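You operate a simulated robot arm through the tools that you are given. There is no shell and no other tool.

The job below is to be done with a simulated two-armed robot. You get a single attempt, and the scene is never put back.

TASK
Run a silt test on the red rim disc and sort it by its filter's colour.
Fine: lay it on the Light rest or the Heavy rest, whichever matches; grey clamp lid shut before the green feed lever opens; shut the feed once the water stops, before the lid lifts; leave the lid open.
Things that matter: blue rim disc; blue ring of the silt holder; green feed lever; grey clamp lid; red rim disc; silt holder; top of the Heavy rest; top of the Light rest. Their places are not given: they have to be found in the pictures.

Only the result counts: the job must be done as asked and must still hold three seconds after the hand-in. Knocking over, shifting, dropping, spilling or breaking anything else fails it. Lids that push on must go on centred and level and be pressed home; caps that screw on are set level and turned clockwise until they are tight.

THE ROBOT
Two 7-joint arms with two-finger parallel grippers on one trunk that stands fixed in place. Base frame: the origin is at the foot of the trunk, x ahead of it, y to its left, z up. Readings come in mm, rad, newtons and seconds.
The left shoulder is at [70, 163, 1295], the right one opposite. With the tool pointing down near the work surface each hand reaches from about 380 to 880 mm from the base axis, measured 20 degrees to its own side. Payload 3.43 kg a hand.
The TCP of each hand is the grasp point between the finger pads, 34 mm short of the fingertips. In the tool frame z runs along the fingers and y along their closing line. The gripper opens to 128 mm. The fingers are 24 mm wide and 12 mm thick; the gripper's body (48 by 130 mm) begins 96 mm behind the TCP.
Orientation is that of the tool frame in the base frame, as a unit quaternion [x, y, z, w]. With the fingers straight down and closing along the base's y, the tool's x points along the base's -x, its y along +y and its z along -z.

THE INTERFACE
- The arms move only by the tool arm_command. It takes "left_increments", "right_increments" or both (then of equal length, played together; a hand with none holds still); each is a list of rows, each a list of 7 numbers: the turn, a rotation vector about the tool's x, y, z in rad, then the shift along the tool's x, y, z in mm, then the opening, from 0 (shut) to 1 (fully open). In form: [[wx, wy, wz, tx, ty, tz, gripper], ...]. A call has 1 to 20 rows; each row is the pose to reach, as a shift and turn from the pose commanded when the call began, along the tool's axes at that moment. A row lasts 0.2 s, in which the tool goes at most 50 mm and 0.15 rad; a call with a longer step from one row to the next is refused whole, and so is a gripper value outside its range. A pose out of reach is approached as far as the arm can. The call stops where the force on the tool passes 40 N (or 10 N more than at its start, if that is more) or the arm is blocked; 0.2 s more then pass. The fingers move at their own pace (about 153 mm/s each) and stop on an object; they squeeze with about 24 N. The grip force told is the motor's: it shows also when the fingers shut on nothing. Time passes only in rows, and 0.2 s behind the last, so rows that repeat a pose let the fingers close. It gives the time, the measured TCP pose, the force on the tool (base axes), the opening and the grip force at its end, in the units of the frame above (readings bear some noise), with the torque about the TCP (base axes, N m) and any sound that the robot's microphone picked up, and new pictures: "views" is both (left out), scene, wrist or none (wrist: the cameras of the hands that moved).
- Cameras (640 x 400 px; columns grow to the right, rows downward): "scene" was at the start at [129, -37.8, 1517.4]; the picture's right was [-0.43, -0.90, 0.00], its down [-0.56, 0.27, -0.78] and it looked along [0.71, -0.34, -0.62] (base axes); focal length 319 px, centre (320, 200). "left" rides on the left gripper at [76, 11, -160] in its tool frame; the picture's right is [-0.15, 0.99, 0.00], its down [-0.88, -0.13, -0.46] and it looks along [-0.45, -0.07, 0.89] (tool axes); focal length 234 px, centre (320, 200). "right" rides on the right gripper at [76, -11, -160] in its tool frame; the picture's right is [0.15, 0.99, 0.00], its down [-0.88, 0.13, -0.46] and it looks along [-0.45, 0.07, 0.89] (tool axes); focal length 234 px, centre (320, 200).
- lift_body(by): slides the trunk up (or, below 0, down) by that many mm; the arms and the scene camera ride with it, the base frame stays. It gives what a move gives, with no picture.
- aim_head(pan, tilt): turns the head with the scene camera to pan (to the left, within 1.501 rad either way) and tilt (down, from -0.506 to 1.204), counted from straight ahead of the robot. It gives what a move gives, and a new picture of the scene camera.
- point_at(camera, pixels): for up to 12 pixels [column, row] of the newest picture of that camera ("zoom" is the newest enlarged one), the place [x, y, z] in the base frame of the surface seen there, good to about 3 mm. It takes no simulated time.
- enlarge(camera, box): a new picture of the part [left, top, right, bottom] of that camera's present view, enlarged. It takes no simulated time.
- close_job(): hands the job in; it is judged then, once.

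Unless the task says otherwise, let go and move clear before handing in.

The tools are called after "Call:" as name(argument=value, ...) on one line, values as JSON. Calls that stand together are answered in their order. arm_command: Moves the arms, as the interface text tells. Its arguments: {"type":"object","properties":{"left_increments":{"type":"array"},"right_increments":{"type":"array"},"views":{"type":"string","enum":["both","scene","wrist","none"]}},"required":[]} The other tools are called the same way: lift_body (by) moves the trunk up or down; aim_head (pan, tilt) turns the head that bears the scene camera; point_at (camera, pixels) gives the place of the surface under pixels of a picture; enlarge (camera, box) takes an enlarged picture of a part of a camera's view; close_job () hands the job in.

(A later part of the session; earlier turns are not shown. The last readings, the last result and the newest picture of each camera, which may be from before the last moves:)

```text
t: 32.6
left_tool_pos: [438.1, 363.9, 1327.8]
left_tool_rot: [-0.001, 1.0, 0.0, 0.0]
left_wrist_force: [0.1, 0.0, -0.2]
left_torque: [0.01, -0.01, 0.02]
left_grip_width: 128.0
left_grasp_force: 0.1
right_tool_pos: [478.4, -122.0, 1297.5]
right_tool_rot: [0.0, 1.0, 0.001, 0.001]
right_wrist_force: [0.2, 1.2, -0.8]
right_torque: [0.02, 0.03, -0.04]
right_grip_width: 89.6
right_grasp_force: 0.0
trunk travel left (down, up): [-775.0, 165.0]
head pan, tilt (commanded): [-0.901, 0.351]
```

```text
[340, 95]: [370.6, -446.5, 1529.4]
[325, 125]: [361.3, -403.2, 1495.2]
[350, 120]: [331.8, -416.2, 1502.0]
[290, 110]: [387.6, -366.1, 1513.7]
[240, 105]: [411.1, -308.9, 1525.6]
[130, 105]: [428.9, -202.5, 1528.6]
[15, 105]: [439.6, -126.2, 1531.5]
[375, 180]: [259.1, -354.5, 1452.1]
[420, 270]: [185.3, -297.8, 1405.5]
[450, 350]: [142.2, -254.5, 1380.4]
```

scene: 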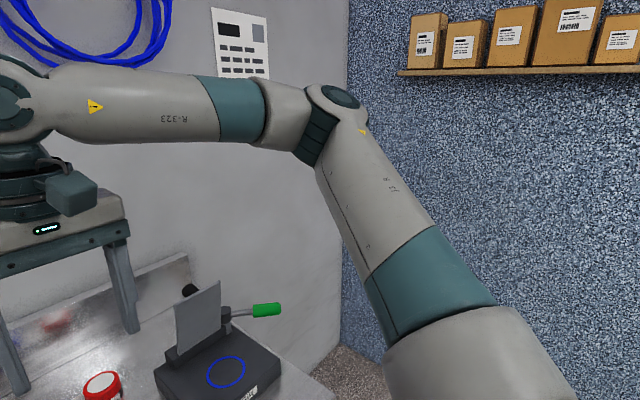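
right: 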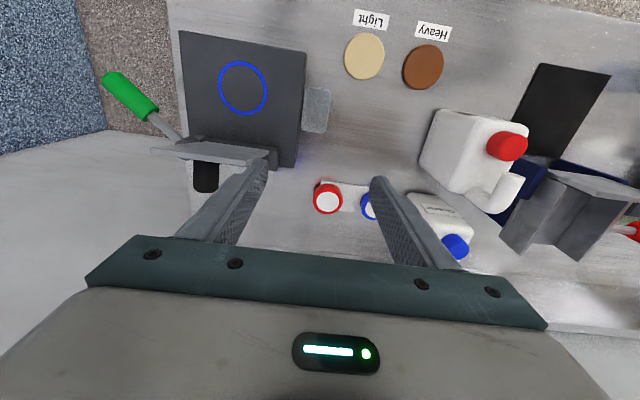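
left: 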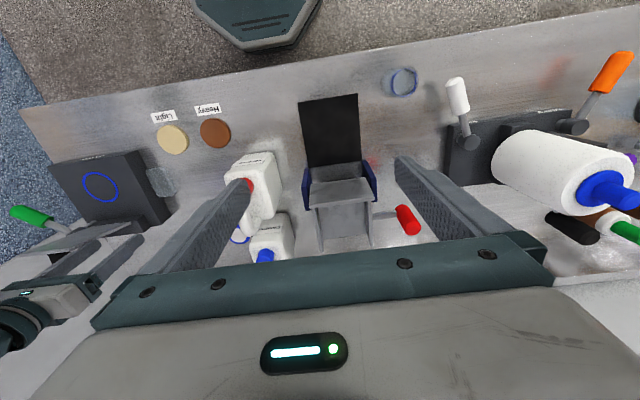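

Here the elbow is at about (365,−435,1490), again about 60° from the sideways axis but at another elevation. So the second joint is at its stop in this configuration and the flipped, elbow-down configuration should reach further. Passing the arm sideways could flip it, so I'll check how much free room there is on the right.

Call:
aim_head(pan=-1.5, tilt=0.45)

```text
t: 33.6
left_tool_pos: [438.5, 365.5, 1328.3]
left_tool_rot: [-0.001, 1.0, 0.0, 0.0]
left_wrist_force: [0.4, 0.5, -0.2]
left_torque: [0.02, 0.0, -0.03]
left_grip_width: 128.1
left_grasp_force: 0.1
right_tool_pos: [478.1, -121.9, 1297.0]
right_tool_rot: [0.0, 1.0, 0.001, 0.001]
right_wrist_force: [0.5, -0.5, 0.2]
right_torque: [0.02, 0.03, 0.0]
right_grip_width: 89.7
right_grasp_force: 0.0
trunk travel left (down, up): [-775.0, 165.0]
head pan, tilt (commanded): [-1.499, 0.45]
```

scene: 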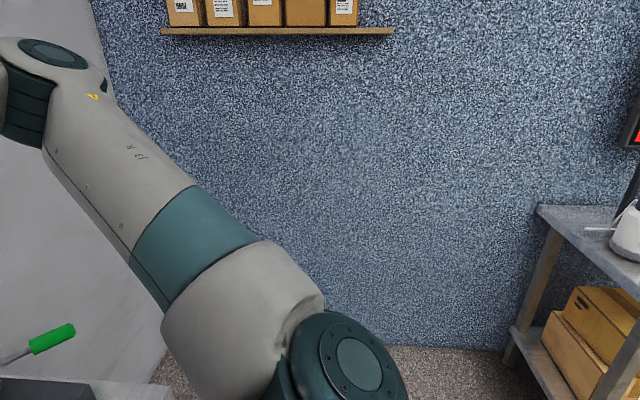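

Call:
point_at(camera="scene", pixels=[[360, 200], [250, 150], [450, 200], [545, 210], [600, 215], [280, 35], [450, 370], [520, 300], [390, 35], [640, 120], [170, 35], [600, 360]])

```text
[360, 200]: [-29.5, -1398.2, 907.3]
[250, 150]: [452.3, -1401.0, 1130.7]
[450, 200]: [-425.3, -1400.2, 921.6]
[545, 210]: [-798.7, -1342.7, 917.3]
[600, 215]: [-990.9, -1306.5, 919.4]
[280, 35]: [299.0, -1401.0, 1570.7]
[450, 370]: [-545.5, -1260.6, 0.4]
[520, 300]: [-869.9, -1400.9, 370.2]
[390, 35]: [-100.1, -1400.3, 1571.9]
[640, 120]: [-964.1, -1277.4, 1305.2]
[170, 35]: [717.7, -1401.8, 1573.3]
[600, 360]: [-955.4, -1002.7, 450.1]
```

The wall is 1.4 m out on the right and nothing stands in between, so there is room. I'll take the hand out to the right while yawing it with the forearm, to stretch the arm sideways and let the shoulder flip.

Call:
arm_command(right_increments=[[0, 0, 0.13, 10, -41, 0, 0.7], [0, 0, 0.26, 20, -82, 0, 0.7], [0, 0, 0.39, 30, -123, 0, 0.7], [0, 0, 0.52, 40, -164, 0, 0.7], [0, 0, 0.65, 50, -205, 0, 0.7], [0, 0, 0.78, 60, -246, 0, 0.7], [0, 0, 0.91, 70, -287, 0, 0.7], [0, 0, 1.04, 80, -328, 0, 0.7], [0, 0, 1.17, 95, -370, 0, 0.7], [0, 0, 1.3, 110, -412, 0, 0.7]], views="scene")

```text
t: 35.8
left_tool_pos: [438.4, 363.9, 1329.4]
left_tool_rot: [-0.001, 1.0, 0.0, 0.001]
left_wrist_force: [-0.3, -1.1, -0.3]
left_torque: [0.06, -0.05, 0.0]
left_grip_width: 128.2
left_grasp_force: 0.1
right_tool_pos: [370.4, -542.0, 1296.8]
right_tool_rot: [0.605, 0.796, 0.001, -0.001]
right_wrist_force: [0.5, 0.1, 0.0]
right_torque: [0.01, -0.04, 0.02]
right_grip_width: 89.7
right_grasp_force: 0.1
trunk travel left (down, up): [-775.0, 165.0]
head pan, tilt (commanded): [-1.499, 0.45]
```

scene: 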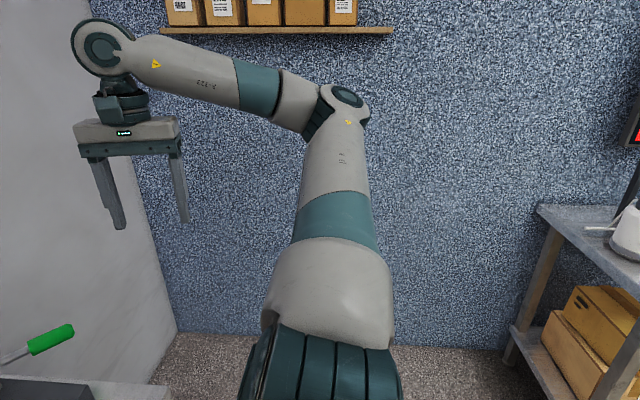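

The arm now points out sideways, elbow at about (345,97), and the shoulder cap has turned to face forward. I'll measure the elbow and carry on out to the right, then down.

Call:
point_at(camera="scene", pixels=[[347, 97], [340, 140], [335, 215], [330, 290], [330, 350], [258, 370], [300, 95], [210, 75], [105, 50]])

```text
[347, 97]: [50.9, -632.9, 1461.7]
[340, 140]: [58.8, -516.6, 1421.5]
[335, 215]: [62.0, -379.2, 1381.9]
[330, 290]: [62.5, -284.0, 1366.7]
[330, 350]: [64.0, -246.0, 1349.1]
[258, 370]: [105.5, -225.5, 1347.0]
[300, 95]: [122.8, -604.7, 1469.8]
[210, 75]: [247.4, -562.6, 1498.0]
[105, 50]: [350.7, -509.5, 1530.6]
```

The upper arm now lies only about 13° above the sideways axis, so it is close to the flip point. I'll lower the hand straight down there to bring the elbow through to the low side.

Call:
arm_command(right_increments=[[0, 0, 0, 2, -7, 42, 0.7], [0, 0, 0, 4, -14, 84, 0.7], [0, 0, 0, 6, -21, 126, 0.7], [0, 0, 0, 8, -28, 168, 0.7], [0, 0, 0, 10, -36, 210, 0.7], [0, 0, 0, 12, -43, 252, 0.7], [0, 0, 0, 14, -50, 294, 0.7], [0, 0, 0, 16, -58, 336, 0.7]], views="scene")

```text
t: 37.6
left_tool_pos: [439.9, 364.7, 1328.7]
left_tool_rot: [-0.001, 1.0, 0.001, 0.0]
left_wrist_force: [0.0, 0.9, -0.2]
left_torque: [0.0, 0.01, 0.02]
left_grip_width: 127.9
left_grasp_force: 0.0
right_tool_pos: [313.1, -536.3, 960.9]
right_tool_rot: [0.605, 0.796, 0.002, 0.0]
right_wrist_force: [0.0, 0.5, -0.1]
right_torque: [-0.02, -0.02, -0.02]
right_grip_width: 89.7
right_grasp_force: 0.0
trunk travel left (down, up): [-775.0, 165.0]
head pan, tilt (commanded): [-1.499, 0.45]
```

scene: 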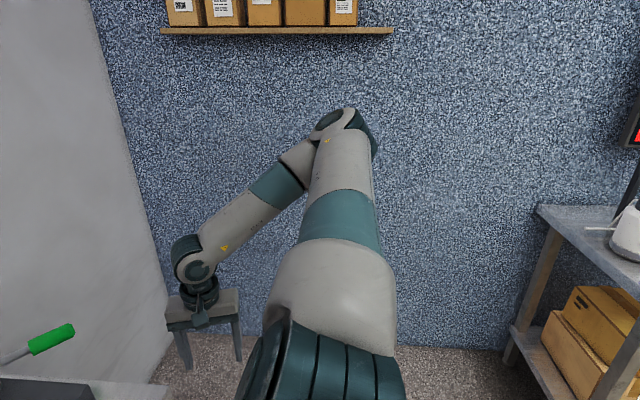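

The hand is low now, while the upper arm is still roughly level, with the elbow at about (345,125). I'll measure it again.

Call:
point_at(camera="scene", pixels=[[345, 140], [340, 160], [335, 215], [330, 290], [330, 350], [258, 370], [330, 120], [270, 185], [195, 270]])

```text
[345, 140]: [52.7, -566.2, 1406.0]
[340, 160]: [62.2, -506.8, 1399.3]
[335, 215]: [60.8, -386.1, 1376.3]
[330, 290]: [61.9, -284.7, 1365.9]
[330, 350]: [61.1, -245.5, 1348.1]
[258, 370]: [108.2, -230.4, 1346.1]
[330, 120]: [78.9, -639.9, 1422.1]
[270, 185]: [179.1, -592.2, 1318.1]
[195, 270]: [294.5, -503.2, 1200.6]
```

The upper arm is still about 8° above the sideways axis. I'll stretch the hand further out and down on the empty right side so that the elbow must pass below it.

Call:
arm_command(right_increments=[[0, 0, 0, -21, -17, 36, 0.7], [0, 0, 0, -42, -33, 71, 0.7], [0, 0, 0, -64, -50, 107, 0.7], [0, 0, 0, -85, -66, 143, 0.7], [0, 0, 0, -106, -83, 178, 0.7], [0, 0, 0, -127, -100, 214, 0.7], [0, 0, 0, -148, -116, 250, 0.7], [0, 0, 0, -170, -133, 285, 0.7], [0, 0, 0, -191, -149, 321, 0.7]], views="scene")

```text
t: 39.6
left_tool_pos: [438.3, 363.7, 1329.0]
left_tool_rot: [-0.001, 1.0, 0.0, -0.001]
left_wrist_force: [-0.5, 0.0, 0.0]
left_torque: [0.04, 0.02, 0.0]
left_grip_width: 127.8
left_grasp_force: 0.0
right_tool_pos: [221.4, -763.7, 639.7]
right_tool_rot: [0.605, 0.796, 0.002, 0.0]
right_wrist_force: [0.1, 0.1, -0.1]
right_torque: [0.03, 0.03, 0.02]
right_grip_width: 89.4
right_grasp_force: 0.0
trunk travel left (down, up): [-775.0, 165.0]
head pan, tilt (commanded): [-1.499, 0.45]
```

scene: 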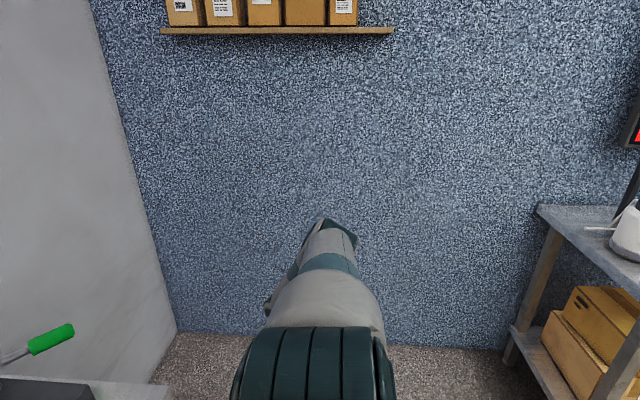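

The elbow has dropped: the upper arm now points down and outward with the cap still facing forward, so the flip has happened. I'll bring the hand back up and forward in front of the table's right corner, keeping the elbow low.

Call:
arm_command(right_increments=[[0, 0, 0, 12, 19, -37, 0.7], [0, 0, 0, 23, 39, -74, 0.7], [0, 0, 0, 35, 58, -111, 0.7], [0, 0, 0, 46, 77, -149, 0.7], [0, 0, 0, 58, 97, -186, 0.7], [0, 0, 0, 69, 116, -223, 0.7], [0, 0, 0, 81, 135, -260, 0.7], [0, 0, 0, 97, 150, -296, 0.7], [0, 0, 0, 114, 165, -332, 0.7], [0, 0, 0, 130, 180, -368, 0.7], [0, 0, 0, 147, 195, -404, 0.7], [0, 0, 0, 163, 210, -440, 0.7]], views="scene")

```text
t: 42.2
left_tool_pos: [438.4, 365.8, 1328.2]
left_tool_rot: [-0.001, 1.0, -0.001, 0.0]
left_wrist_force: [-0.2, 0.1, -0.4]
left_torque: [0.0, 0.02, 0.0]
left_grip_width: 128.2
left_grasp_force: 0.1
right_tool_pos: [377.6, -547.3, 1082.6]
right_tool_rot: [0.605, 0.796, 0.001, 0.0]
right_wrist_force: [-0.6, 0.1, 0.8]
right_torque: [-0.01, 0.0, 0.02]
right_grip_width: 89.8
right_grasp_force: 0.1
trunk travel left (down, up): [-775.0, 165.0]
head pan, tilt (commanded): [-1.499, 0.45]
```

scene: 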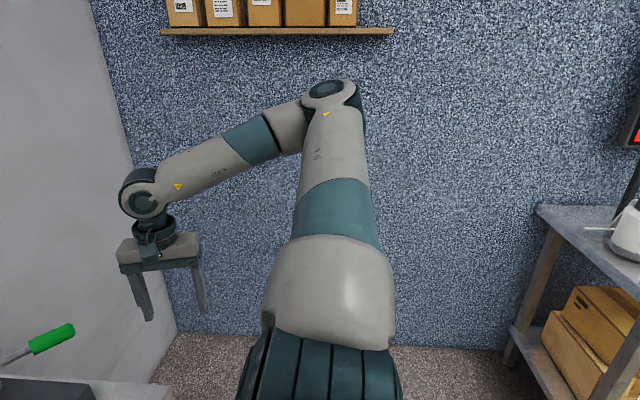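

Raising it there simply undid the flip, with the upper arm back slightly above level. This time I'll go low again, swing forward on the right of the table while staying low, and only then rise.

Call:
arm_command(right_increments=[[0, 0, 0, -15, -12, 38, 0.7], [0, 0, 0, -29, -24, 77, 0.7], [0, 0, 0, -44, -36, 115, 0.7], [0, 0, 0, -58, -49, 153, 0.7], [0, 0, 0, -73, -61, 192, 0.7], [0, 0, 0, -87, -73, 230, 0.7], [0, 0, 0, -102, -85, 268, 0.7], [0, 0, 0, -117, -97, 306, 0.7], [0, 0, 0, -131, -109, 345, 0.7], [0, 0, 0, -146, -121, 383, 0.7], [0, 0, 0, -152, -81, 383, 0.7], [0, 0, 0, -158, -41, 383, 0.7], [0, 0, 0, -163, -1, 383, 0.7], [0, 0, 0, -169, 38, 383, 0.7]], views="scene")

```text
t: 45.2
left_tool_pos: [441.3, 366.1, 1327.2]
left_tool_rot: [0.0, 1.0, -0.001, -0.002]
left_wrist_force: [-0.6, 0.0, -0.5]
left_torque: [0.01, 0.0, -0.03]
left_grip_width: 127.8
left_grasp_force: 0.0
right_tool_pos: [464.2, -700.4, 699.6]
right_tool_rot: [0.605, 0.797, -0.001, -0.001]
right_wrist_force: [-0.3, -0.6, 0.3]
right_torque: [0.05, 0.02, 0.02]
right_grip_width: 89.7
right_grasp_force: 0.1
trunk travel left (down, up): [-775.0, 165.0]
head pan, tilt (commanded): [-1.499, 0.45]
```

scene: 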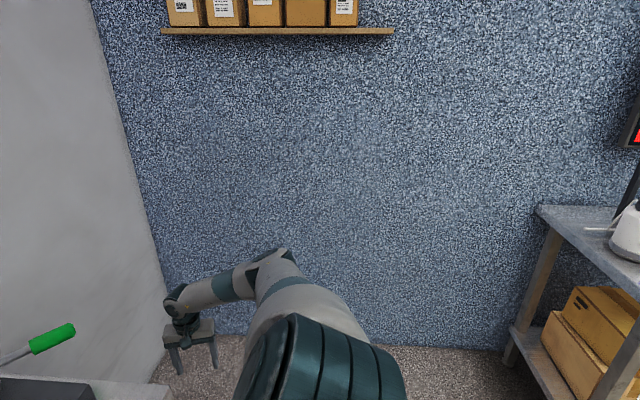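

The upper arm now points forward and down, with the cap turned the other way, as wanted. I'll raise the hand from here while keeping it forward.

Call:
arm_command(right_increments=[[0, 0, 0, 6, 7, -42, 0.7], [0, 0, 0, 12, 14, -84, 0.7], [0, 0, 0, 18, 21, -126, 0.7], [0, 0, 0, 24, 28, -168, 0.7], [0, 0, 0, 30, 35, -210, 0.7], [0, 0, 0, 36, 42, -252, 0.7], [0, 0, 0, 42, 49, -294, 0.7], [0, 0, 0, 48, 55, -336, 0.7], [0, 0, 0, 54, 55, -378, 0.7], [0, 0, 0, 60, 55, -420, 0.7]], views="scene")

```text
t: 47.4
left_tool_pos: [439.6, 366.7, 1327.5]
left_tool_rot: [-0.001, 1.0, 0.0, 0.0]
left_wrist_force: [0.5, -0.4, -0.2]
left_torque: [0.0, -0.03, 0.02]
left_grip_width: 128.2
left_grasp_force: 0.1
right_tool_pos: [496.5, -629.8, 1115.2]
right_tool_rot: [0.605, 0.796, 0.0, 0.001]
right_wrist_force: [-0.2, 0.0, 0.0]
right_torque: [0.0, -0.02, -0.03]
right_grip_width: 89.9
right_grasp_force: 0.0
trunk travel left (down, up): [-775.0, 165.0]
head pan, tilt (commanded): [-1.499, 0.45]
```

scene: 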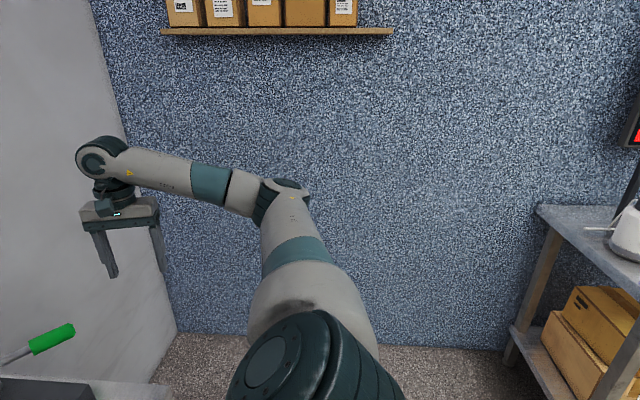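

The elbow now lies lower, at about (285,190). I'll rise to z≈1230 and go inward over the holder, turning the yaw back, and then look at whether the arm stretches toward the disc.

Call:
point_at(camera="scene", pixels=[[287, 185], [285, 215], [295, 260], [305, 300], [265, 365], [240, 190], [160, 165], [100, 155]])

Call:
arm_command(right_increments=[[0, 0, -0.13, 4, 3, -40, 0.7], [0, 0, -0.26, 10, 6, -80, 0.7], [0, 0, -0.39, 30, 12, -115, 0.7], [0, 0, -0.52, 65, 26, -115, 0.7], [0, 0, -0.65, 100, 40, -115, 0.7], [0, 0, -0.78, 135, 54, -115, 0.7], [0, 0, -0.91, 170, 68, -115, 0.7], [0, 0, -1.04, 205, 82, -115, 0.7], [0, 0, -1.17, 240, 96, -115, 0.7], [0, 0, -1.3, 270, 110, -115, 0.7]], views="scene")

```text
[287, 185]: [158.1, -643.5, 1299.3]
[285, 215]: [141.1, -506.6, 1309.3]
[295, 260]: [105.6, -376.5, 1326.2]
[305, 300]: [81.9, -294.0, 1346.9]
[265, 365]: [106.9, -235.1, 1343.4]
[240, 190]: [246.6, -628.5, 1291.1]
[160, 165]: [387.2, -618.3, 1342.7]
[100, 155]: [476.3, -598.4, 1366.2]
```

```text
t: 49.6
left_tool_pos: [440.3, 367.8, 1328.1]
left_tool_rot: [-0.001, 1.0, 0.0, 0.0]
left_wrist_force: [-0.7, 0.1, 0.6]
left_torque: [0.0, 0.0, 0.02]
left_grip_width: 128.2
left_grasp_force: 0.2
right_tool_pos: [532.6, -340.4, 1235.4]
right_tool_rot: [-0.001, 1.0, 0.0, 0.0]
right_wrist_force: [0.1, 0.0, -1.0]
right_torque: [-0.07, -0.01, 0.02]
right_grip_width: 89.7
right_grasp_force: 0.1
trunk travel left (down, up): [-775.0, 165.0]
head pan, tilt (commanded): [-1.499, 0.45]
```

scene: 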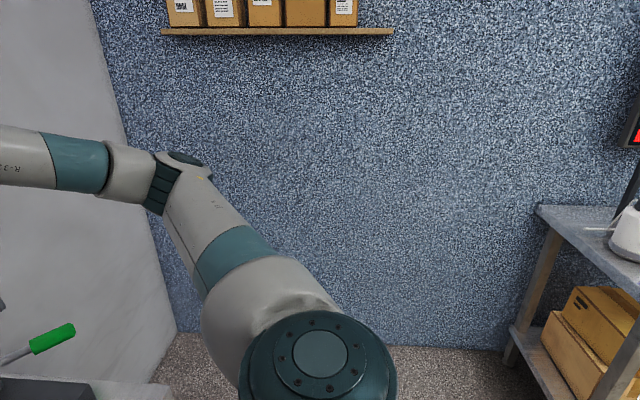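

The arm now has the cap facing straight up and the elbow at about (185,160), lower than before. I'll test the stretch toward the disc at this height.

Call:
arm_command(right_increments=[[0, 0, 0, -25, 30, 0, 0.7], [0, 0, 0, -50, 60, 0, 0.7], [0, 0, 0, -80, 90, 0, 0.7], [0, 0, 0, -110, 120, 0, 0.7], [0, 0, 0, -140, 150, 0, 0.7], [0, 0, 0, -180, 160, 0, 0.7], [0, 0, 0, -220, 160, 0, 0.7]], views="none")

Call:
aim_head(pan=-0.9, tilt=0.35)

```text
t: 51.2
left_tool_pos: [439.8, 366.8, 1327.5]
left_tool_rot: [-0.001, 1.0, 0.0, 0.0]
left_wrist_force: [0.6, 0.8, -0.3]
left_torque: [0.0, 0.04, -0.03]
left_grip_width: 128.1
left_grasp_force: 0.2
right_tool_pos: [750.6, -177.4, 1233.5]
right_tool_rot: [-0.001, 1.0, 0.0, 0.0]
right_wrist_force: [0.3, -0.6, -0.2]
right_torque: [-0.01, -0.01, 0.0]
right_grip_width: 89.6
right_grasp_force: 0.0
trunk travel left (down, up): [-775.0, 165.0]
head pan, tilt (commanded): [-1.499, 0.45]
```

```text
t: 52.2
left_tool_pos: [438.3, 365.1, 1328.9]
left_tool_rot: [-0.001, 1.0, 0.0, 0.0]
left_wrist_force: [-0.2, -0.3, -0.2]
left_torque: [0.0, 0.0, -0.01]
left_grip_width: 128.1
left_grasp_force: 0.1
right_tool_pos: [749.6, -179.1, 1234.2]
right_tool_rot: [0.0, 1.0, 0.0, 0.002]
right_wrist_force: [-0.2, -0.2, 0.2]
right_torque: [0.02, 0.02, 0.01]
right_grip_width: 89.6
right_grasp_force: 0.0
trunk travel left (down, up): [-775.0, 165.0]
head pan, tilt (commanded): [-0.901, 0.351]
```

scene: 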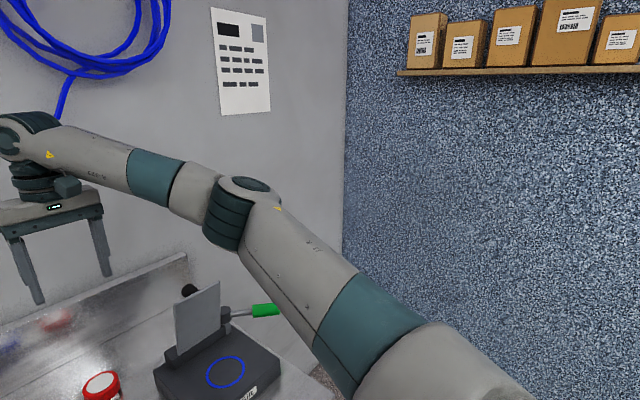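

The flip worked: the hand is now at (750,−178,1234), fully in reach. I'll turn the head back to the table and go down above the red disc.

Call:
aim_head(pan=-0.443, tilt=0.672)

Call:
arm_command(right_increments=[[0, 0, 0, -8, 0, 40, 0.7], [0, 0, 0, -16, 0, 80, 0.7], [0, 0, 0, -24, 0, 120, 0.7], [0, 0, 0, -30, 0, 150, 0.7], [0, 0, 0, -30, 0, 150, 0.7]])

```text
t: 53.1
left_tool_pos: [438.5, 364.3, 1327.8]
left_tool_rot: [-0.001, 1.0, 0.0, 0.0]
left_wrist_force: [-0.6, -0.2, 1.0]
left_torque: [0.01, 0.0, 0.01]
left_grip_width: 128.0
left_grasp_force: 0.0
right_tool_pos: [749.3, -180.6, 1234.3]
right_tool_rot: [0.0, 1.0, 0.001, 0.001]
right_wrist_force: [0.8, -0.4, 0.3]
right_torque: [0.04, 0.01, -0.01]
right_grip_width: 89.4
right_grasp_force: 0.0
trunk travel left (down, up): [-775.0, 165.0]
head pan, tilt (commanded): [-0.443, 0.672]
```

scene: 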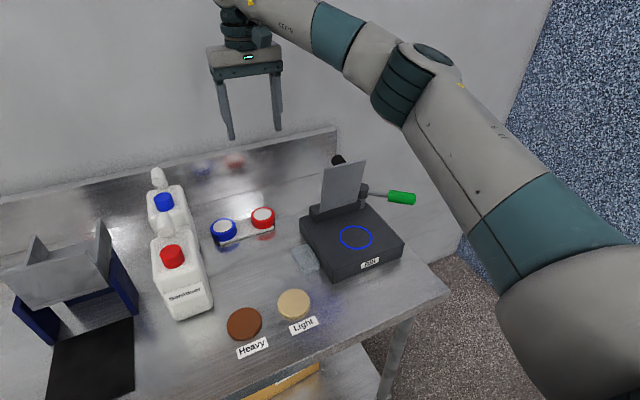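

```text
t: 54.3
left_tool_pos: [438.7, 365.8, 1329.6]
left_tool_rot: [-0.001, 1.0, -0.001, 0.001]
left_wrist_force: [0.4, 0.1, 0.0]
left_torque: [0.02, -0.01, -0.02]
left_grip_width: 127.9
left_grasp_force: 0.0
right_tool_pos: [780.2, -181.9, 1084.2]
right_tool_rot: [-0.001, 1.0, 0.001, 0.0]
right_wrist_force: [0.3, 0.3, 0.6]
right_torque: [0.03, 0.0, -0.01]
right_grip_width: 89.7
right_grasp_force: 0.1
trunk travel left (down, up): [-775.0, 165.0]
head pan, tilt (commanded): [-0.443, 0.672]
```

scene: 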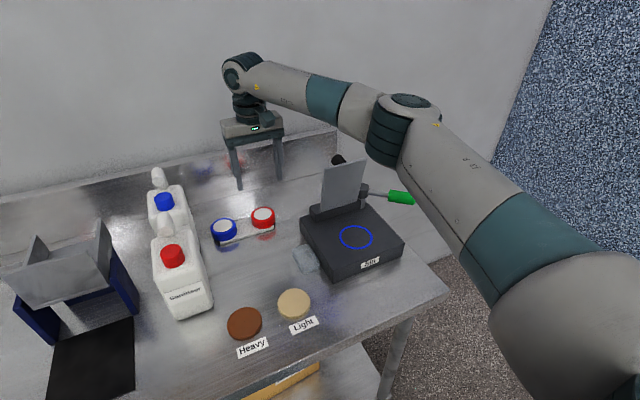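
right: 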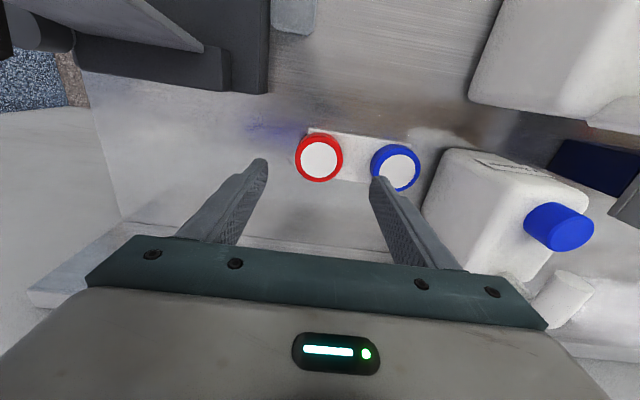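

The wrist picture shows the red disc's top centred at about (319,160) and the blue one at (395,167). I'll measure the disc edges accurately.

Call:
point_at(camera="right", pixels=[[319, 160], [297, 160], [341, 157], [319, 139], [319, 178], [340, 170], [352, 150], [352, 180], [310, 132], [395, 167], [375, 165], [416, 168]])

Call:
enlarge(camera="right", box=[260, 110, 440, 220])

```text
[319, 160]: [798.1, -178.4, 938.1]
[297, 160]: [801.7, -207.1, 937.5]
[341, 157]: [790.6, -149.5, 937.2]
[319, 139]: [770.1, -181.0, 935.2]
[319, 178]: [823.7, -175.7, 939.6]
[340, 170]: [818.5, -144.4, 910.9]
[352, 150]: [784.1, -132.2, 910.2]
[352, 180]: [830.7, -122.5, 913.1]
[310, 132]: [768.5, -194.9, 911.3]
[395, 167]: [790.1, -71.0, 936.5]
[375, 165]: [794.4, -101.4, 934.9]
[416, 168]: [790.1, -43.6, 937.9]
```

```text
3.56 times, centred on (350, 165) of right
```

zoom: 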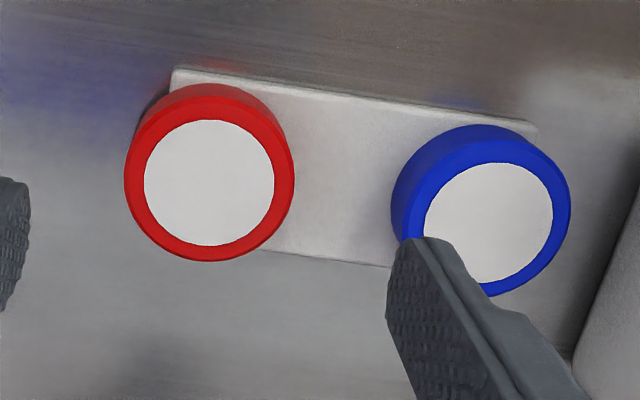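

The disc centre is at about (797.5,−178.5), its top at z 937 and the tray top at z 911. I'll come down with the fingers either side of it, stopping just above first.

Call:
arm_command(right_increments=[[0, 0, 0, -17, 3.4, 30, 0.7], [0, 0, 0, -17, 3.4, 65, 0.7], [0, 0, 0, -17, 3.4, 100, 0.7], [0, 0, 0, -17, 3.4, 100, 0.7]])

```text
t: 55.3
left_tool_pos: [439.4, 366.0, 1328.6]
left_tool_rot: [-0.001, 1.0, 0.0, 0.0]
left_wrist_force: [-0.6, -0.1, -0.4]
left_torque: [0.01, -0.01, 0.02]
left_grip_width: 127.9
left_grasp_force: 0.0
right_tool_pos: [799.4, -176.0, 985.1]
right_tool_rot: [0.0, 1.0, 0.0, 0.001]
right_wrist_force: [-0.5, 0.7, -0.1]
right_torque: [0.02, 0.01, 0.01]
right_grip_width: 89.7
right_grasp_force: 0.1
trunk travel left (down, up): [-775.0, 165.0]
head pan, tilt (commanded): [-0.443, 0.672]
```

scene: 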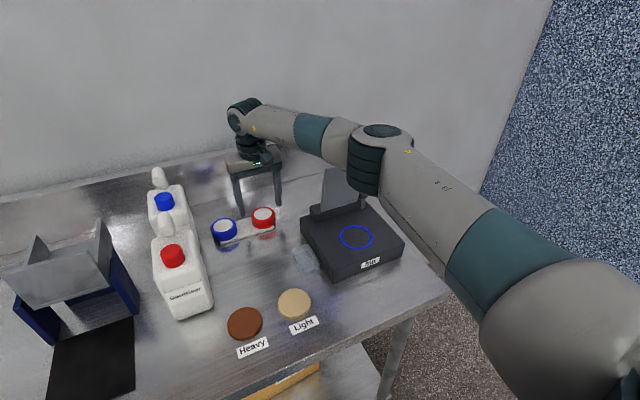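
right: 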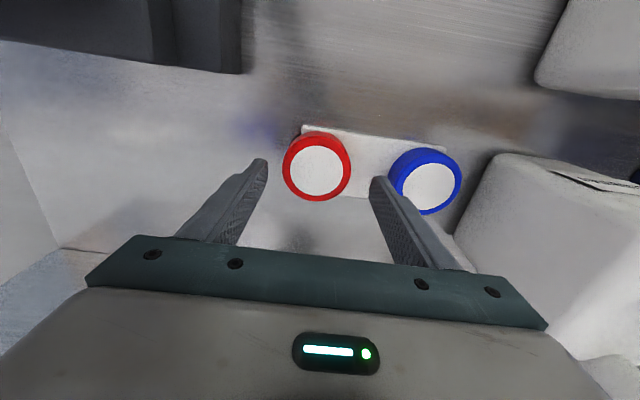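

The disc sits midway between the fingertips (255 and 380, disc 285–350). I'll re-measure it from here before the last descent.

Call:
point_at(camera="right", pixels=[[318, 171], [285, 168], [350, 168], [318, 138], [318, 199], [360, 150]])

```text
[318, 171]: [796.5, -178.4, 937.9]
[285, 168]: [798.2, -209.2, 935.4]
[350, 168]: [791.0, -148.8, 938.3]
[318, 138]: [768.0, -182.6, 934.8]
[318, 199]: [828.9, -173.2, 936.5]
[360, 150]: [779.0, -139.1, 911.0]
```

The disc centre is confirmed at about (797,−179). I'll go down to TCP z≈950, close on it and hold.

Call:
arm_command(right_increments=[[0, 0, 0, 1.5, -1.5, 18, 0.7], [0, 0, 0, 1.5, -1.5, 35, 0.7], [0, 0, 0, 1.5, -1.5, 35, 0.7], [0, 0, 0, 1.5, -1.5, 35, 0.5], [0, 0, 0, 1.5, -1.5, 35, 0.3], [0, 0, 0, 1.5, -1.5, 35, 0.3], [0, 0, 0, 1.5, -1.5, 35, 0.3]])

```text
t: 56.9
left_tool_pos: [439.7, 365.0, 1328.8]
left_tool_rot: [0.0, 1.0, 0.0, 0.0]
left_wrist_force: [0.2, -0.2, -0.8]
left_torque: [0.01, 0.0, -0.01]
left_grip_width: 128.1
left_grasp_force: 0.1
right_tool_pos: [797.2, -177.7, 952.1]
right_tool_rot: [-0.001, 1.0, 0.0, 0.001]
right_wrist_force: [-0.3, 0.5, 0.5]
right_torque: [0.0, 0.01, 0.0]
right_grip_width: 64.7
right_grasp_force: 24.4
trunk travel left (down, up): [-775.0, 165.0]
head pan, tilt (commanded): [-0.443, 0.672]
```

scene: 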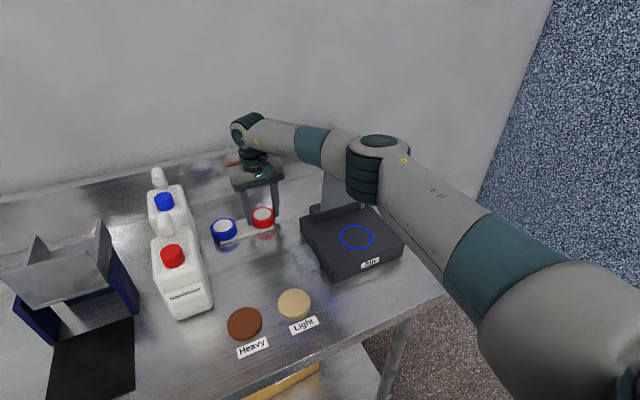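
right: 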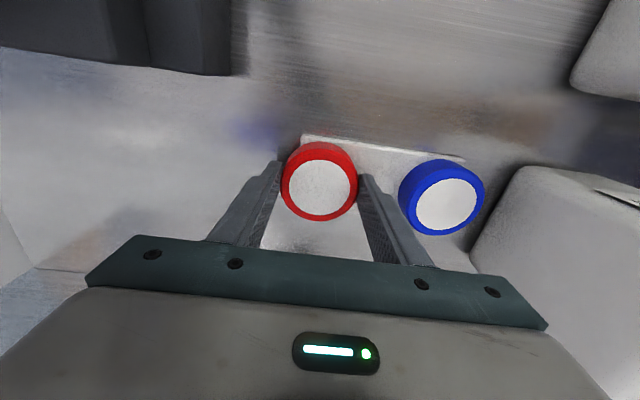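

The grip holds at 64.7 mm width with 24 N. I'll lift straight up, move back in front of the lid's path and then sideways over the blue ring.

Call:
arm_command(right_increments=[[0, 0, 0, 0, 0, -20, 0.3], [0, 0, 0, 0, 0, -50, 0.3], [0, 0, 0, 0, 0, -90, 0.3], [0, 0, 0, 0, 0, -130, 0.3], [0, 0, 0, 40, 0, -130, 0.3], [0, 0, 0, 80, 0, -130, 0.3], [0, 0, 0, 120, 0, -130, 0.3], [0, 0, 0, 160, 0, -130, 0.3], [0, 0, 0, 200, 0, -130, 0.3], [0, 0, 0, 200, -40, -130, 0.3], [0, 0, 0, 200, -80, -130, 0.3], [0, 0, 0, 200, -120, -130, 0.3], [0, 0, 0, 200, -160, -130, 0.3], [0, 0, 0, 200, -182, -130, 0.3], [0, 0, 0, 200, -182, -130, 0.3]])

```text
t: 60.1
left_tool_pos: [438.1, 365.8, 1328.0]
left_tool_rot: [0.0, 1.0, -0.001, 0.001]
left_wrist_force: [0.5, -0.2, -0.1]
left_torque: [-0.02, 0.01, 0.0]
left_grip_width: 128.0
left_grasp_force: 0.2
right_tool_pos: [597.3, -357.3, 1081.5]
right_tool_rot: [0.001, 1.0, 0.0, 0.001]
right_wrist_force: [-0.4, -0.3, -0.1]
right_torque: [0.03, 0.0, -0.01]
right_grip_width: 64.4
right_grasp_force: 24.1
trunk travel left (down, up): [-775.0, 165.0]
head pan, tilt (commanded): [-0.443, 0.672]
```

scene: 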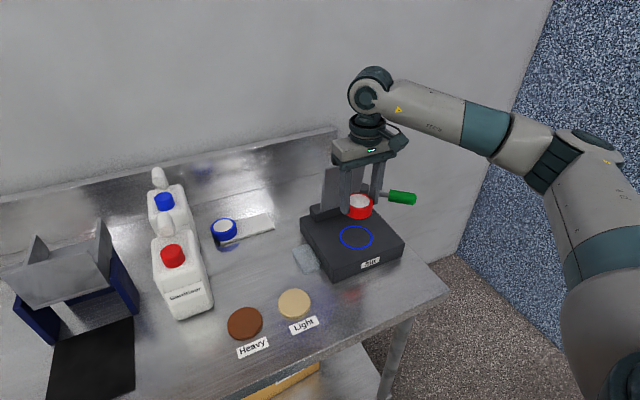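
right: 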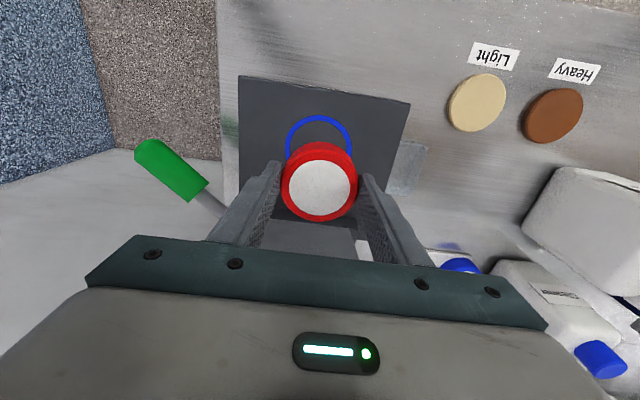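

The disc is above the ring, with the ring's rim visible at about (287–352,117–140). I'll measure the ring from here to centre the disc.

Call:
enlarge(camera="right", box=[230, 80, 410, 230])

Call:
point_at(camera="right", pixels=[[319, 118], [299, 123], [340, 124], [319, 185], [283, 183], [356, 183], [288, 148], [350, 145]])

Call:
point_at(camera="scene", pixels=[[356, 226], [356, 249], [340, 237], [373, 238], [345, 229], [367, 246], [367, 229], [345, 246]])

```text
2.67 times, centred on (320, 155) of right
```

zoom: 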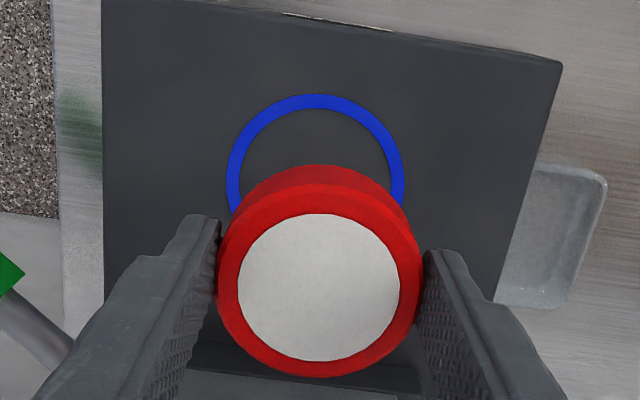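

```text
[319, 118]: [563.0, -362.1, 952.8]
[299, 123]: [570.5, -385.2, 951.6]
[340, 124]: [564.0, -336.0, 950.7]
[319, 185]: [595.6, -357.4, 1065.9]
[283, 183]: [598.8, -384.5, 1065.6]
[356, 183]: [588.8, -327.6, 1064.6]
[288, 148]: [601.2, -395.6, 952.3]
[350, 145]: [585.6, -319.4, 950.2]
```

```text
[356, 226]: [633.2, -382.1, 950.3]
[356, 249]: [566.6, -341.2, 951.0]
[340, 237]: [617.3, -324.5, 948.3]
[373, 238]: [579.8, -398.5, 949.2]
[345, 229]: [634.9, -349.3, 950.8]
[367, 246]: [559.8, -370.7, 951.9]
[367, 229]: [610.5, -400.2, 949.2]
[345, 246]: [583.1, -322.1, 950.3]
```

The ring's centre fits to about (598,−361). The disc is about (+2,−3.5) mm off that, so I'll correct and descend to just above the plate.

Call:
arm_command(right_increments=[[0, 0, 0, -2, -3.3, 25, 0.3], [0, 0, 0, -2, -3.3, 55, 0.3], [0, 0, 0, -2, -3.3, 80, 0.3], [0, 0, 0, -2, -3.3, 80, 0.3]])

```text
t: 61.1
left_tool_pos: [438.9, 366.0, 1328.3]
left_tool_rot: [-0.001, 1.0, 0.0, 0.0]
left_wrist_force: [0.1, -1.1, -0.1]
left_torque: [0.02, -0.02, 0.0]
left_grip_width: 127.9
left_grasp_force: 0.0
right_tool_pos: [600.0, -364.3, 999.7]
right_tool_rot: [-0.001, 1.0, 0.0, 0.001]
right_wrist_force: [0.6, 0.8, 0.1]
right_torque: [0.0, -0.02, -0.01]
right_grip_width: 64.6
right_grasp_force: 24.3
trunk travel left (down, up): [-775.0, 165.0]
head pan, tilt (commanded): [-0.443, 0.672]
```

scene: 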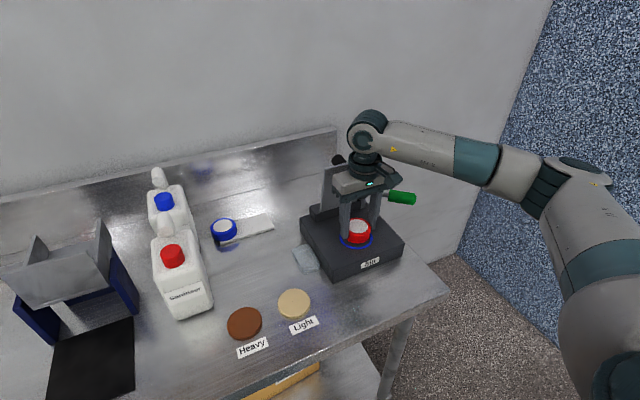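
right: 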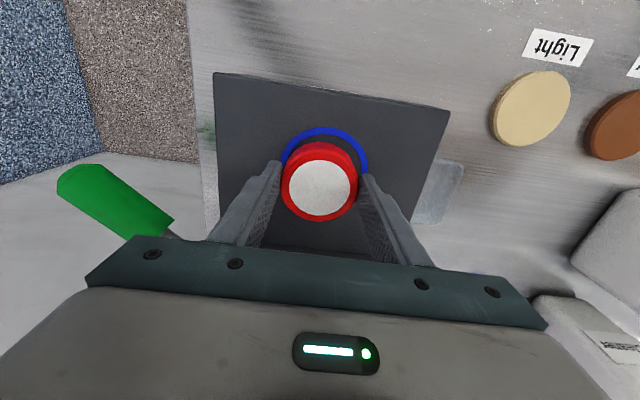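

I'll check the centring from both views before the last few millimetres.

Call:
point_at(camera="right", pixels=[[319, 188], [287, 184], [353, 184], [319, 215], [327, 129], [300, 137], [353, 140], [365, 165], [286, 158], [340, 131]])

Call:
enlarge(camera="scene", box=[310, 190, 410, 270])

```text
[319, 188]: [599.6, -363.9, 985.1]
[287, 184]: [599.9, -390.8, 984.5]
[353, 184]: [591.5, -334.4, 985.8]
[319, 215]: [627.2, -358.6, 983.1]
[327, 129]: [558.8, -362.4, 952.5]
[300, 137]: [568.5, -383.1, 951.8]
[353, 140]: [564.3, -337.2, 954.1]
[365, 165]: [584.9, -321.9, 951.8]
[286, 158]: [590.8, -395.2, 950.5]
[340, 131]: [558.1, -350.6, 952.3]
```

```text
5.00 times, centred on (360, 230) of scene
```

zoom: 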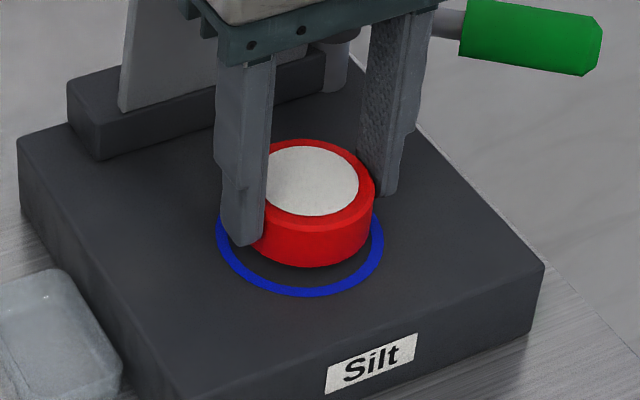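

The disc centre reads about (599,−363.5) against a ring centre of about (598,−360). I'll shift it by (−1.5,+3) mm and lower it slowly until it touches.

Call:
arm_command(right_increments=[[0, 0, 0, 1.5, 3, 2, 0.3], [0, 0, 0, 1.5, 3, 4, 0.3], [0, 0, 0, 1.5, 3, 5.5, 0.3], [0, 0, 0, 1.5, 3, 6.5, 0.3]], views="wrist")

```text
t: 62.1
left_tool_pos: [439.4, 365.5, 1328.5]
left_tool_rot: [-0.001, 1.0, 0.001, 0.0]
left_wrist_force: [0.1, 0.8, 0.0]
left_torque: [0.0, 0.04, 0.0]
left_grip_width: 127.9
left_grasp_force: 0.1
right_tool_pos: [598.1, -361.5, 993.7]
right_tool_rot: [-0.002, 1.0, 0.001, 0.002]
right_wrist_force: [0.3, 0.8, -0.8]
right_torque: [-0.01, 0.01, 0.01]
right_grip_width: 64.4
right_grasp_force: 23.9
trunk travel left (down, up): [-775.0, 165.0]
head pan, tilt (commanded): [-0.443, 0.672]
```

right: 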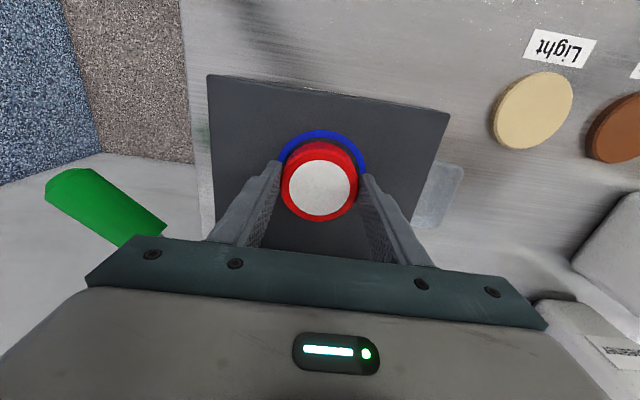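

No contact yet, with z 993.7. I'll keep lowering in 1 mm steps.

Call:
arm_command(right_increments=[[0, 0, 0, 0, 0, 1, 0.3], [0, 0, 0, 0, 0, 2, 0.3], [0, 0, 0, 0, 0, 2, 0.3]], views="none")

```text
t: 62.9
left_tool_pos: [438.4, 365.2, 1328.5]
left_tool_rot: [-0.001, 1.0, 0.0, 0.0]
left_wrist_force: [0.4, -0.9, 0.8]
left_torque: [-0.01, 0.0, 0.01]
left_grip_width: 127.9
left_grasp_force: 0.1
right_tool_pos: [596.2, -359.9, 991.5]
right_tool_rot: [-0.001, 1.0, 0.001, 0.0]
right_wrist_force: [1.1, -0.9, 4.0]
right_torque: [-0.22, 0.02, 0.07]
right_grip_width: 64.4
right_grasp_force: 24.1
trunk travel left (down, up): [-775.0, 165.0]
head pan, tilt (commanded): [-0.443, 0.672]
```

Contact: the upward force rose to 4 N at z 991.5, so the disc rests on the plate. I'll open the fingers and back straight up.

Call:
arm_command(right_increments=[[0, 0, 0, 0, 0, 1, 0.6], [0, 0, 0, 0, 0, 1, 0.65], [0, 0, 0, 0, 0, 1, 0.65], [0, 0, 0, 0, 0, -20, 0.65], [0, 0, 0, 0, 0, -60, 0.65], [0, 0, 0, 0, 0, -105, 0.65], [0, 0, 0, 0, 0, -150, 0.65], [0, 0, 0, 0, 0, -195, 0.65], [0, 0, 0, 0, 0, -195, 0.65]])

```text
t: 64.9
left_tool_pos: [440.3, 364.9, 1327.5]
left_tool_rot: [-0.001, 1.0, 0.0, 0.0]
left_wrist_force: [-0.2, -0.2, 0.0]
left_torque: [0.03, -0.03, -0.04]
left_grip_width: 128.1
left_grasp_force: 0.0
right_tool_pos: [598.6, -358.7, 1187.8]
right_tool_rot: [-0.001, 1.0, 0.001, -0.001]
right_wrist_force: [0.2, 0.0, 0.4]
right_torque: [0.03, 0.04, -0.04]
right_grip_width: 83.1
right_grasp_force: 0.0
trunk travel left (down, up): [-775.0, 165.0]
head pan, tilt (commanded): [-0.443, 0.672]
```

scene: 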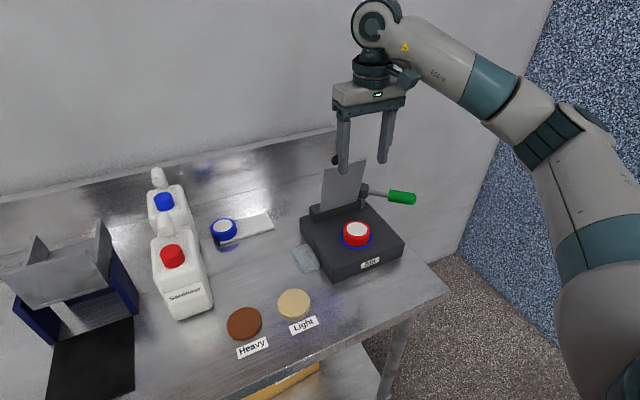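
right: 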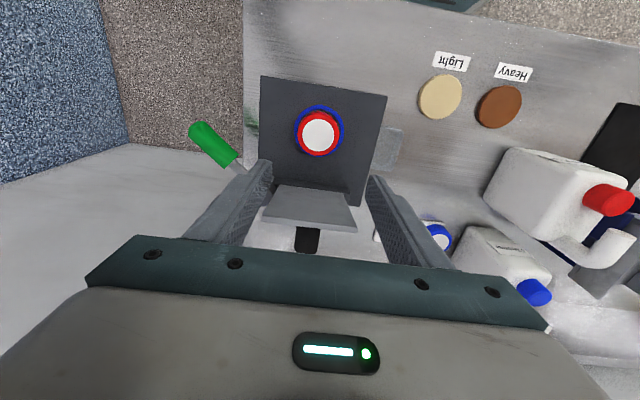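

The disc stands in the ring at (356,234) in the scene. I'll check its centring and re-measure the knob from this closer view.

Call:
enlarge(camera="scene", box=[310, 190, 410, 270])

Call:
enlarge(camera="right", box=[250, 80, 390, 260])

Call:
point_at(camera="right", pixels=[[307, 233], [307, 249], [297, 240], [317, 240], [309, 222], [268, 215], [350, 224], [280, 190], [340, 197], [309, 229], [319, 134], [337, 131]])

```text
5.00 times, centred on (360, 230) of scene
```

zoom: 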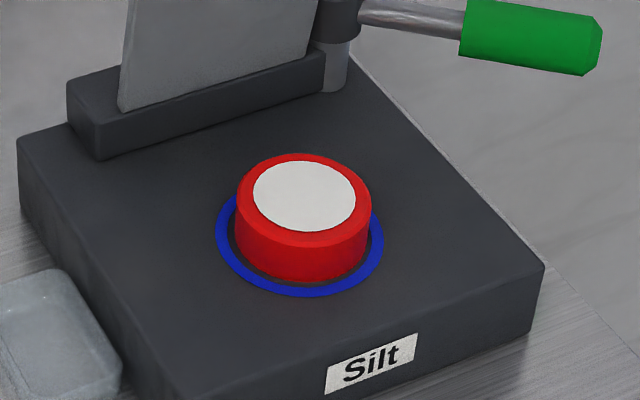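

```text
2.22 times, centred on (320, 170) of right
```

zoom: 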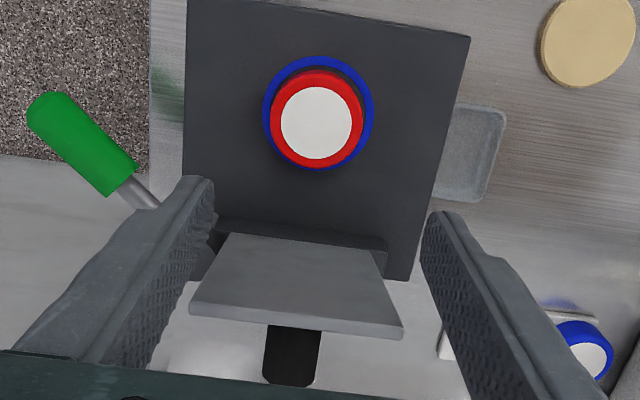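

```text
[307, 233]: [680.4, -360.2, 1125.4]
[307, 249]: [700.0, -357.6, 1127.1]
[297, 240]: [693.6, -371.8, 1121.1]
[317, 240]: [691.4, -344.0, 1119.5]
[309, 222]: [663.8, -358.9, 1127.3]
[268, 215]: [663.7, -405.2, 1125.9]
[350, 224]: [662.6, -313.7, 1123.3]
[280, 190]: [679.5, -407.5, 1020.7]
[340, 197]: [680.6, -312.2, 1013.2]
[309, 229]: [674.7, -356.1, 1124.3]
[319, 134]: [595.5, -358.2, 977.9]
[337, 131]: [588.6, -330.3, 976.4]
```

The disc is well centred within the ring. Now for the lid: I'll measure the hinge block to place the hinge axis better.

Call:
enlarge(camera="scene", box=[300, 180, 380, 230])

Call:
point_at(camera="scene", pixels=[[312, 210], [312, 216], [318, 212], [325, 210], [330, 209], [345, 206], [360, 200], [345, 203], [335, 207], [330, 215], [345, 211], [322, 207]])

```text
8.00 times, centred on (340, 205) of scene
```

zoom: 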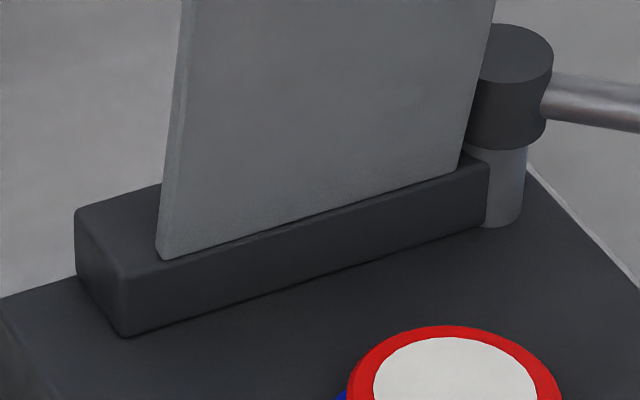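

```text
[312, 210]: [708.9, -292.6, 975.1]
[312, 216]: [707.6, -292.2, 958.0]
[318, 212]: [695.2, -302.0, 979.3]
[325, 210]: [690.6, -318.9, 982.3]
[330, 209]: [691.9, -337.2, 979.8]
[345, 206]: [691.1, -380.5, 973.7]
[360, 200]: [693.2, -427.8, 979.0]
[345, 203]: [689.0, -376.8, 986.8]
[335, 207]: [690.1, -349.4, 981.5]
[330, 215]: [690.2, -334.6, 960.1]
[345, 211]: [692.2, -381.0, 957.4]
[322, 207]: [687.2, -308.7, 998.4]
```

The hinge block's front is at x≈690 with its top at z≈980, and the lid leans about 8.6° forward with its hinge along y. The knob is about 132 mm up the lid at y≈−358. I'll move the hand above the knob with a 60 mm opening.

Call:
arm_command(right_increments=[[0, 0, 0, -25, 0, 0, 0.47], [0, 0, 0, -60, 0, 0, 0.47], [0, 0, 0, -99, 0.7, 0, 0.47], [0, 0, 0, -99, 0.7, 0, 0.47]])

```text
t: 65.9
left_tool_pos: [438.5, 364.5, 1328.1]
left_tool_rot: [-0.001, 1.0, 0.0, 0.0]
left_wrist_force: [0.6, 0.2, 0.4]
left_torque: [-0.02, -0.01, 0.0]
left_grip_width: 128.1
left_grasp_force: 0.0
right_tool_pos: [695.0, -358.8, 1189.2]
right_tool_rot: [-0.001, 1.0, 0.001, 0.0]
right_wrist_force: [-0.3, 0.5, 0.0]
right_torque: [0.01, -0.03, 0.02]
right_grip_width: 60.3
right_grasp_force: 0.0
trunk travel left (down, up): [-775.0, 165.0]
head pan, tilt (commanded): [-0.443, 0.672]
```

scene: 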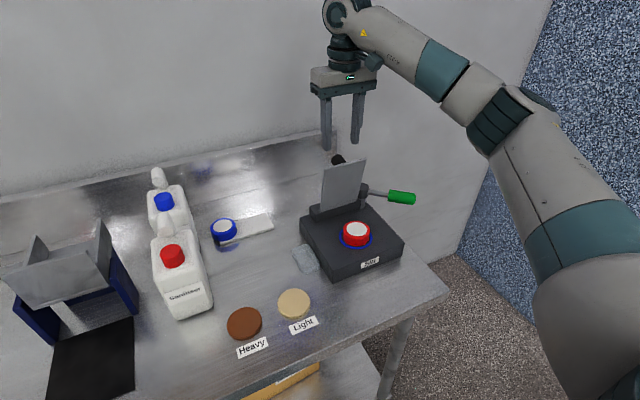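
right: 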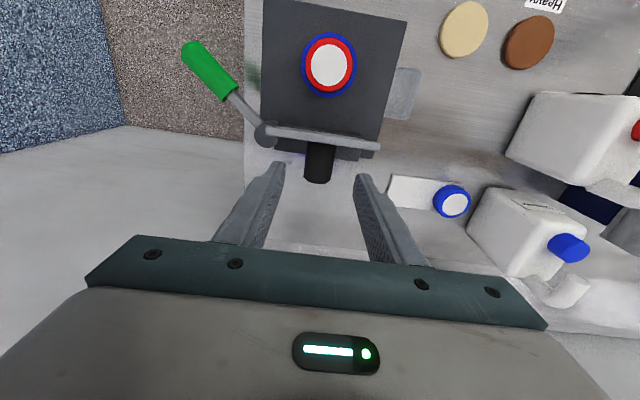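

From here the knob shows at (319,163) with its end at (318,180), between the fingers at 280 and 362. I'll measure it once more.

Call:
enlarge(camera="right", box=[240, 100, 400, 220])

Call:
point_at(camera="right", pixels=[[320, 150], [319, 160], [318, 170], [318, 177], [307, 163], [331, 163], [322, 139], [322, 134], [270, 133], [378, 147], [264, 134], [318, 181]])

```text
3.33 times, centred on (320, 160) of right
```

zoom: 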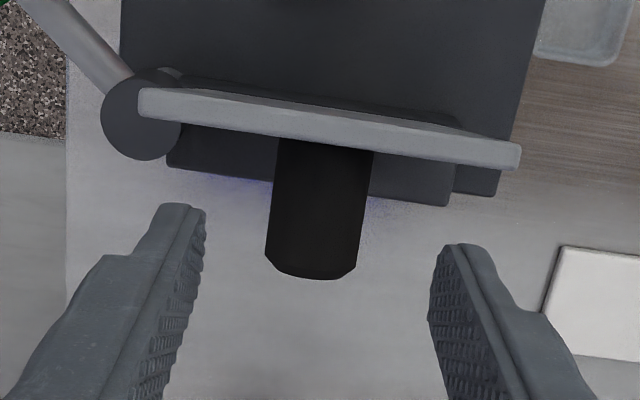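

```text
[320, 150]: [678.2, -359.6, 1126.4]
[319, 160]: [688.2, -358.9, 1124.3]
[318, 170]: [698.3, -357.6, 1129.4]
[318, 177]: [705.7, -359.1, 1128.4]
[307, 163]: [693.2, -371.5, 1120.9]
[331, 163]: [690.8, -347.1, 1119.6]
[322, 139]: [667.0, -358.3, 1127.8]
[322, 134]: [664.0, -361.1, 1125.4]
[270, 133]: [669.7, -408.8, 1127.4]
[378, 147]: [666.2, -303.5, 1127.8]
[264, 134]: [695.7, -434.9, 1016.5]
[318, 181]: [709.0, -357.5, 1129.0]
```

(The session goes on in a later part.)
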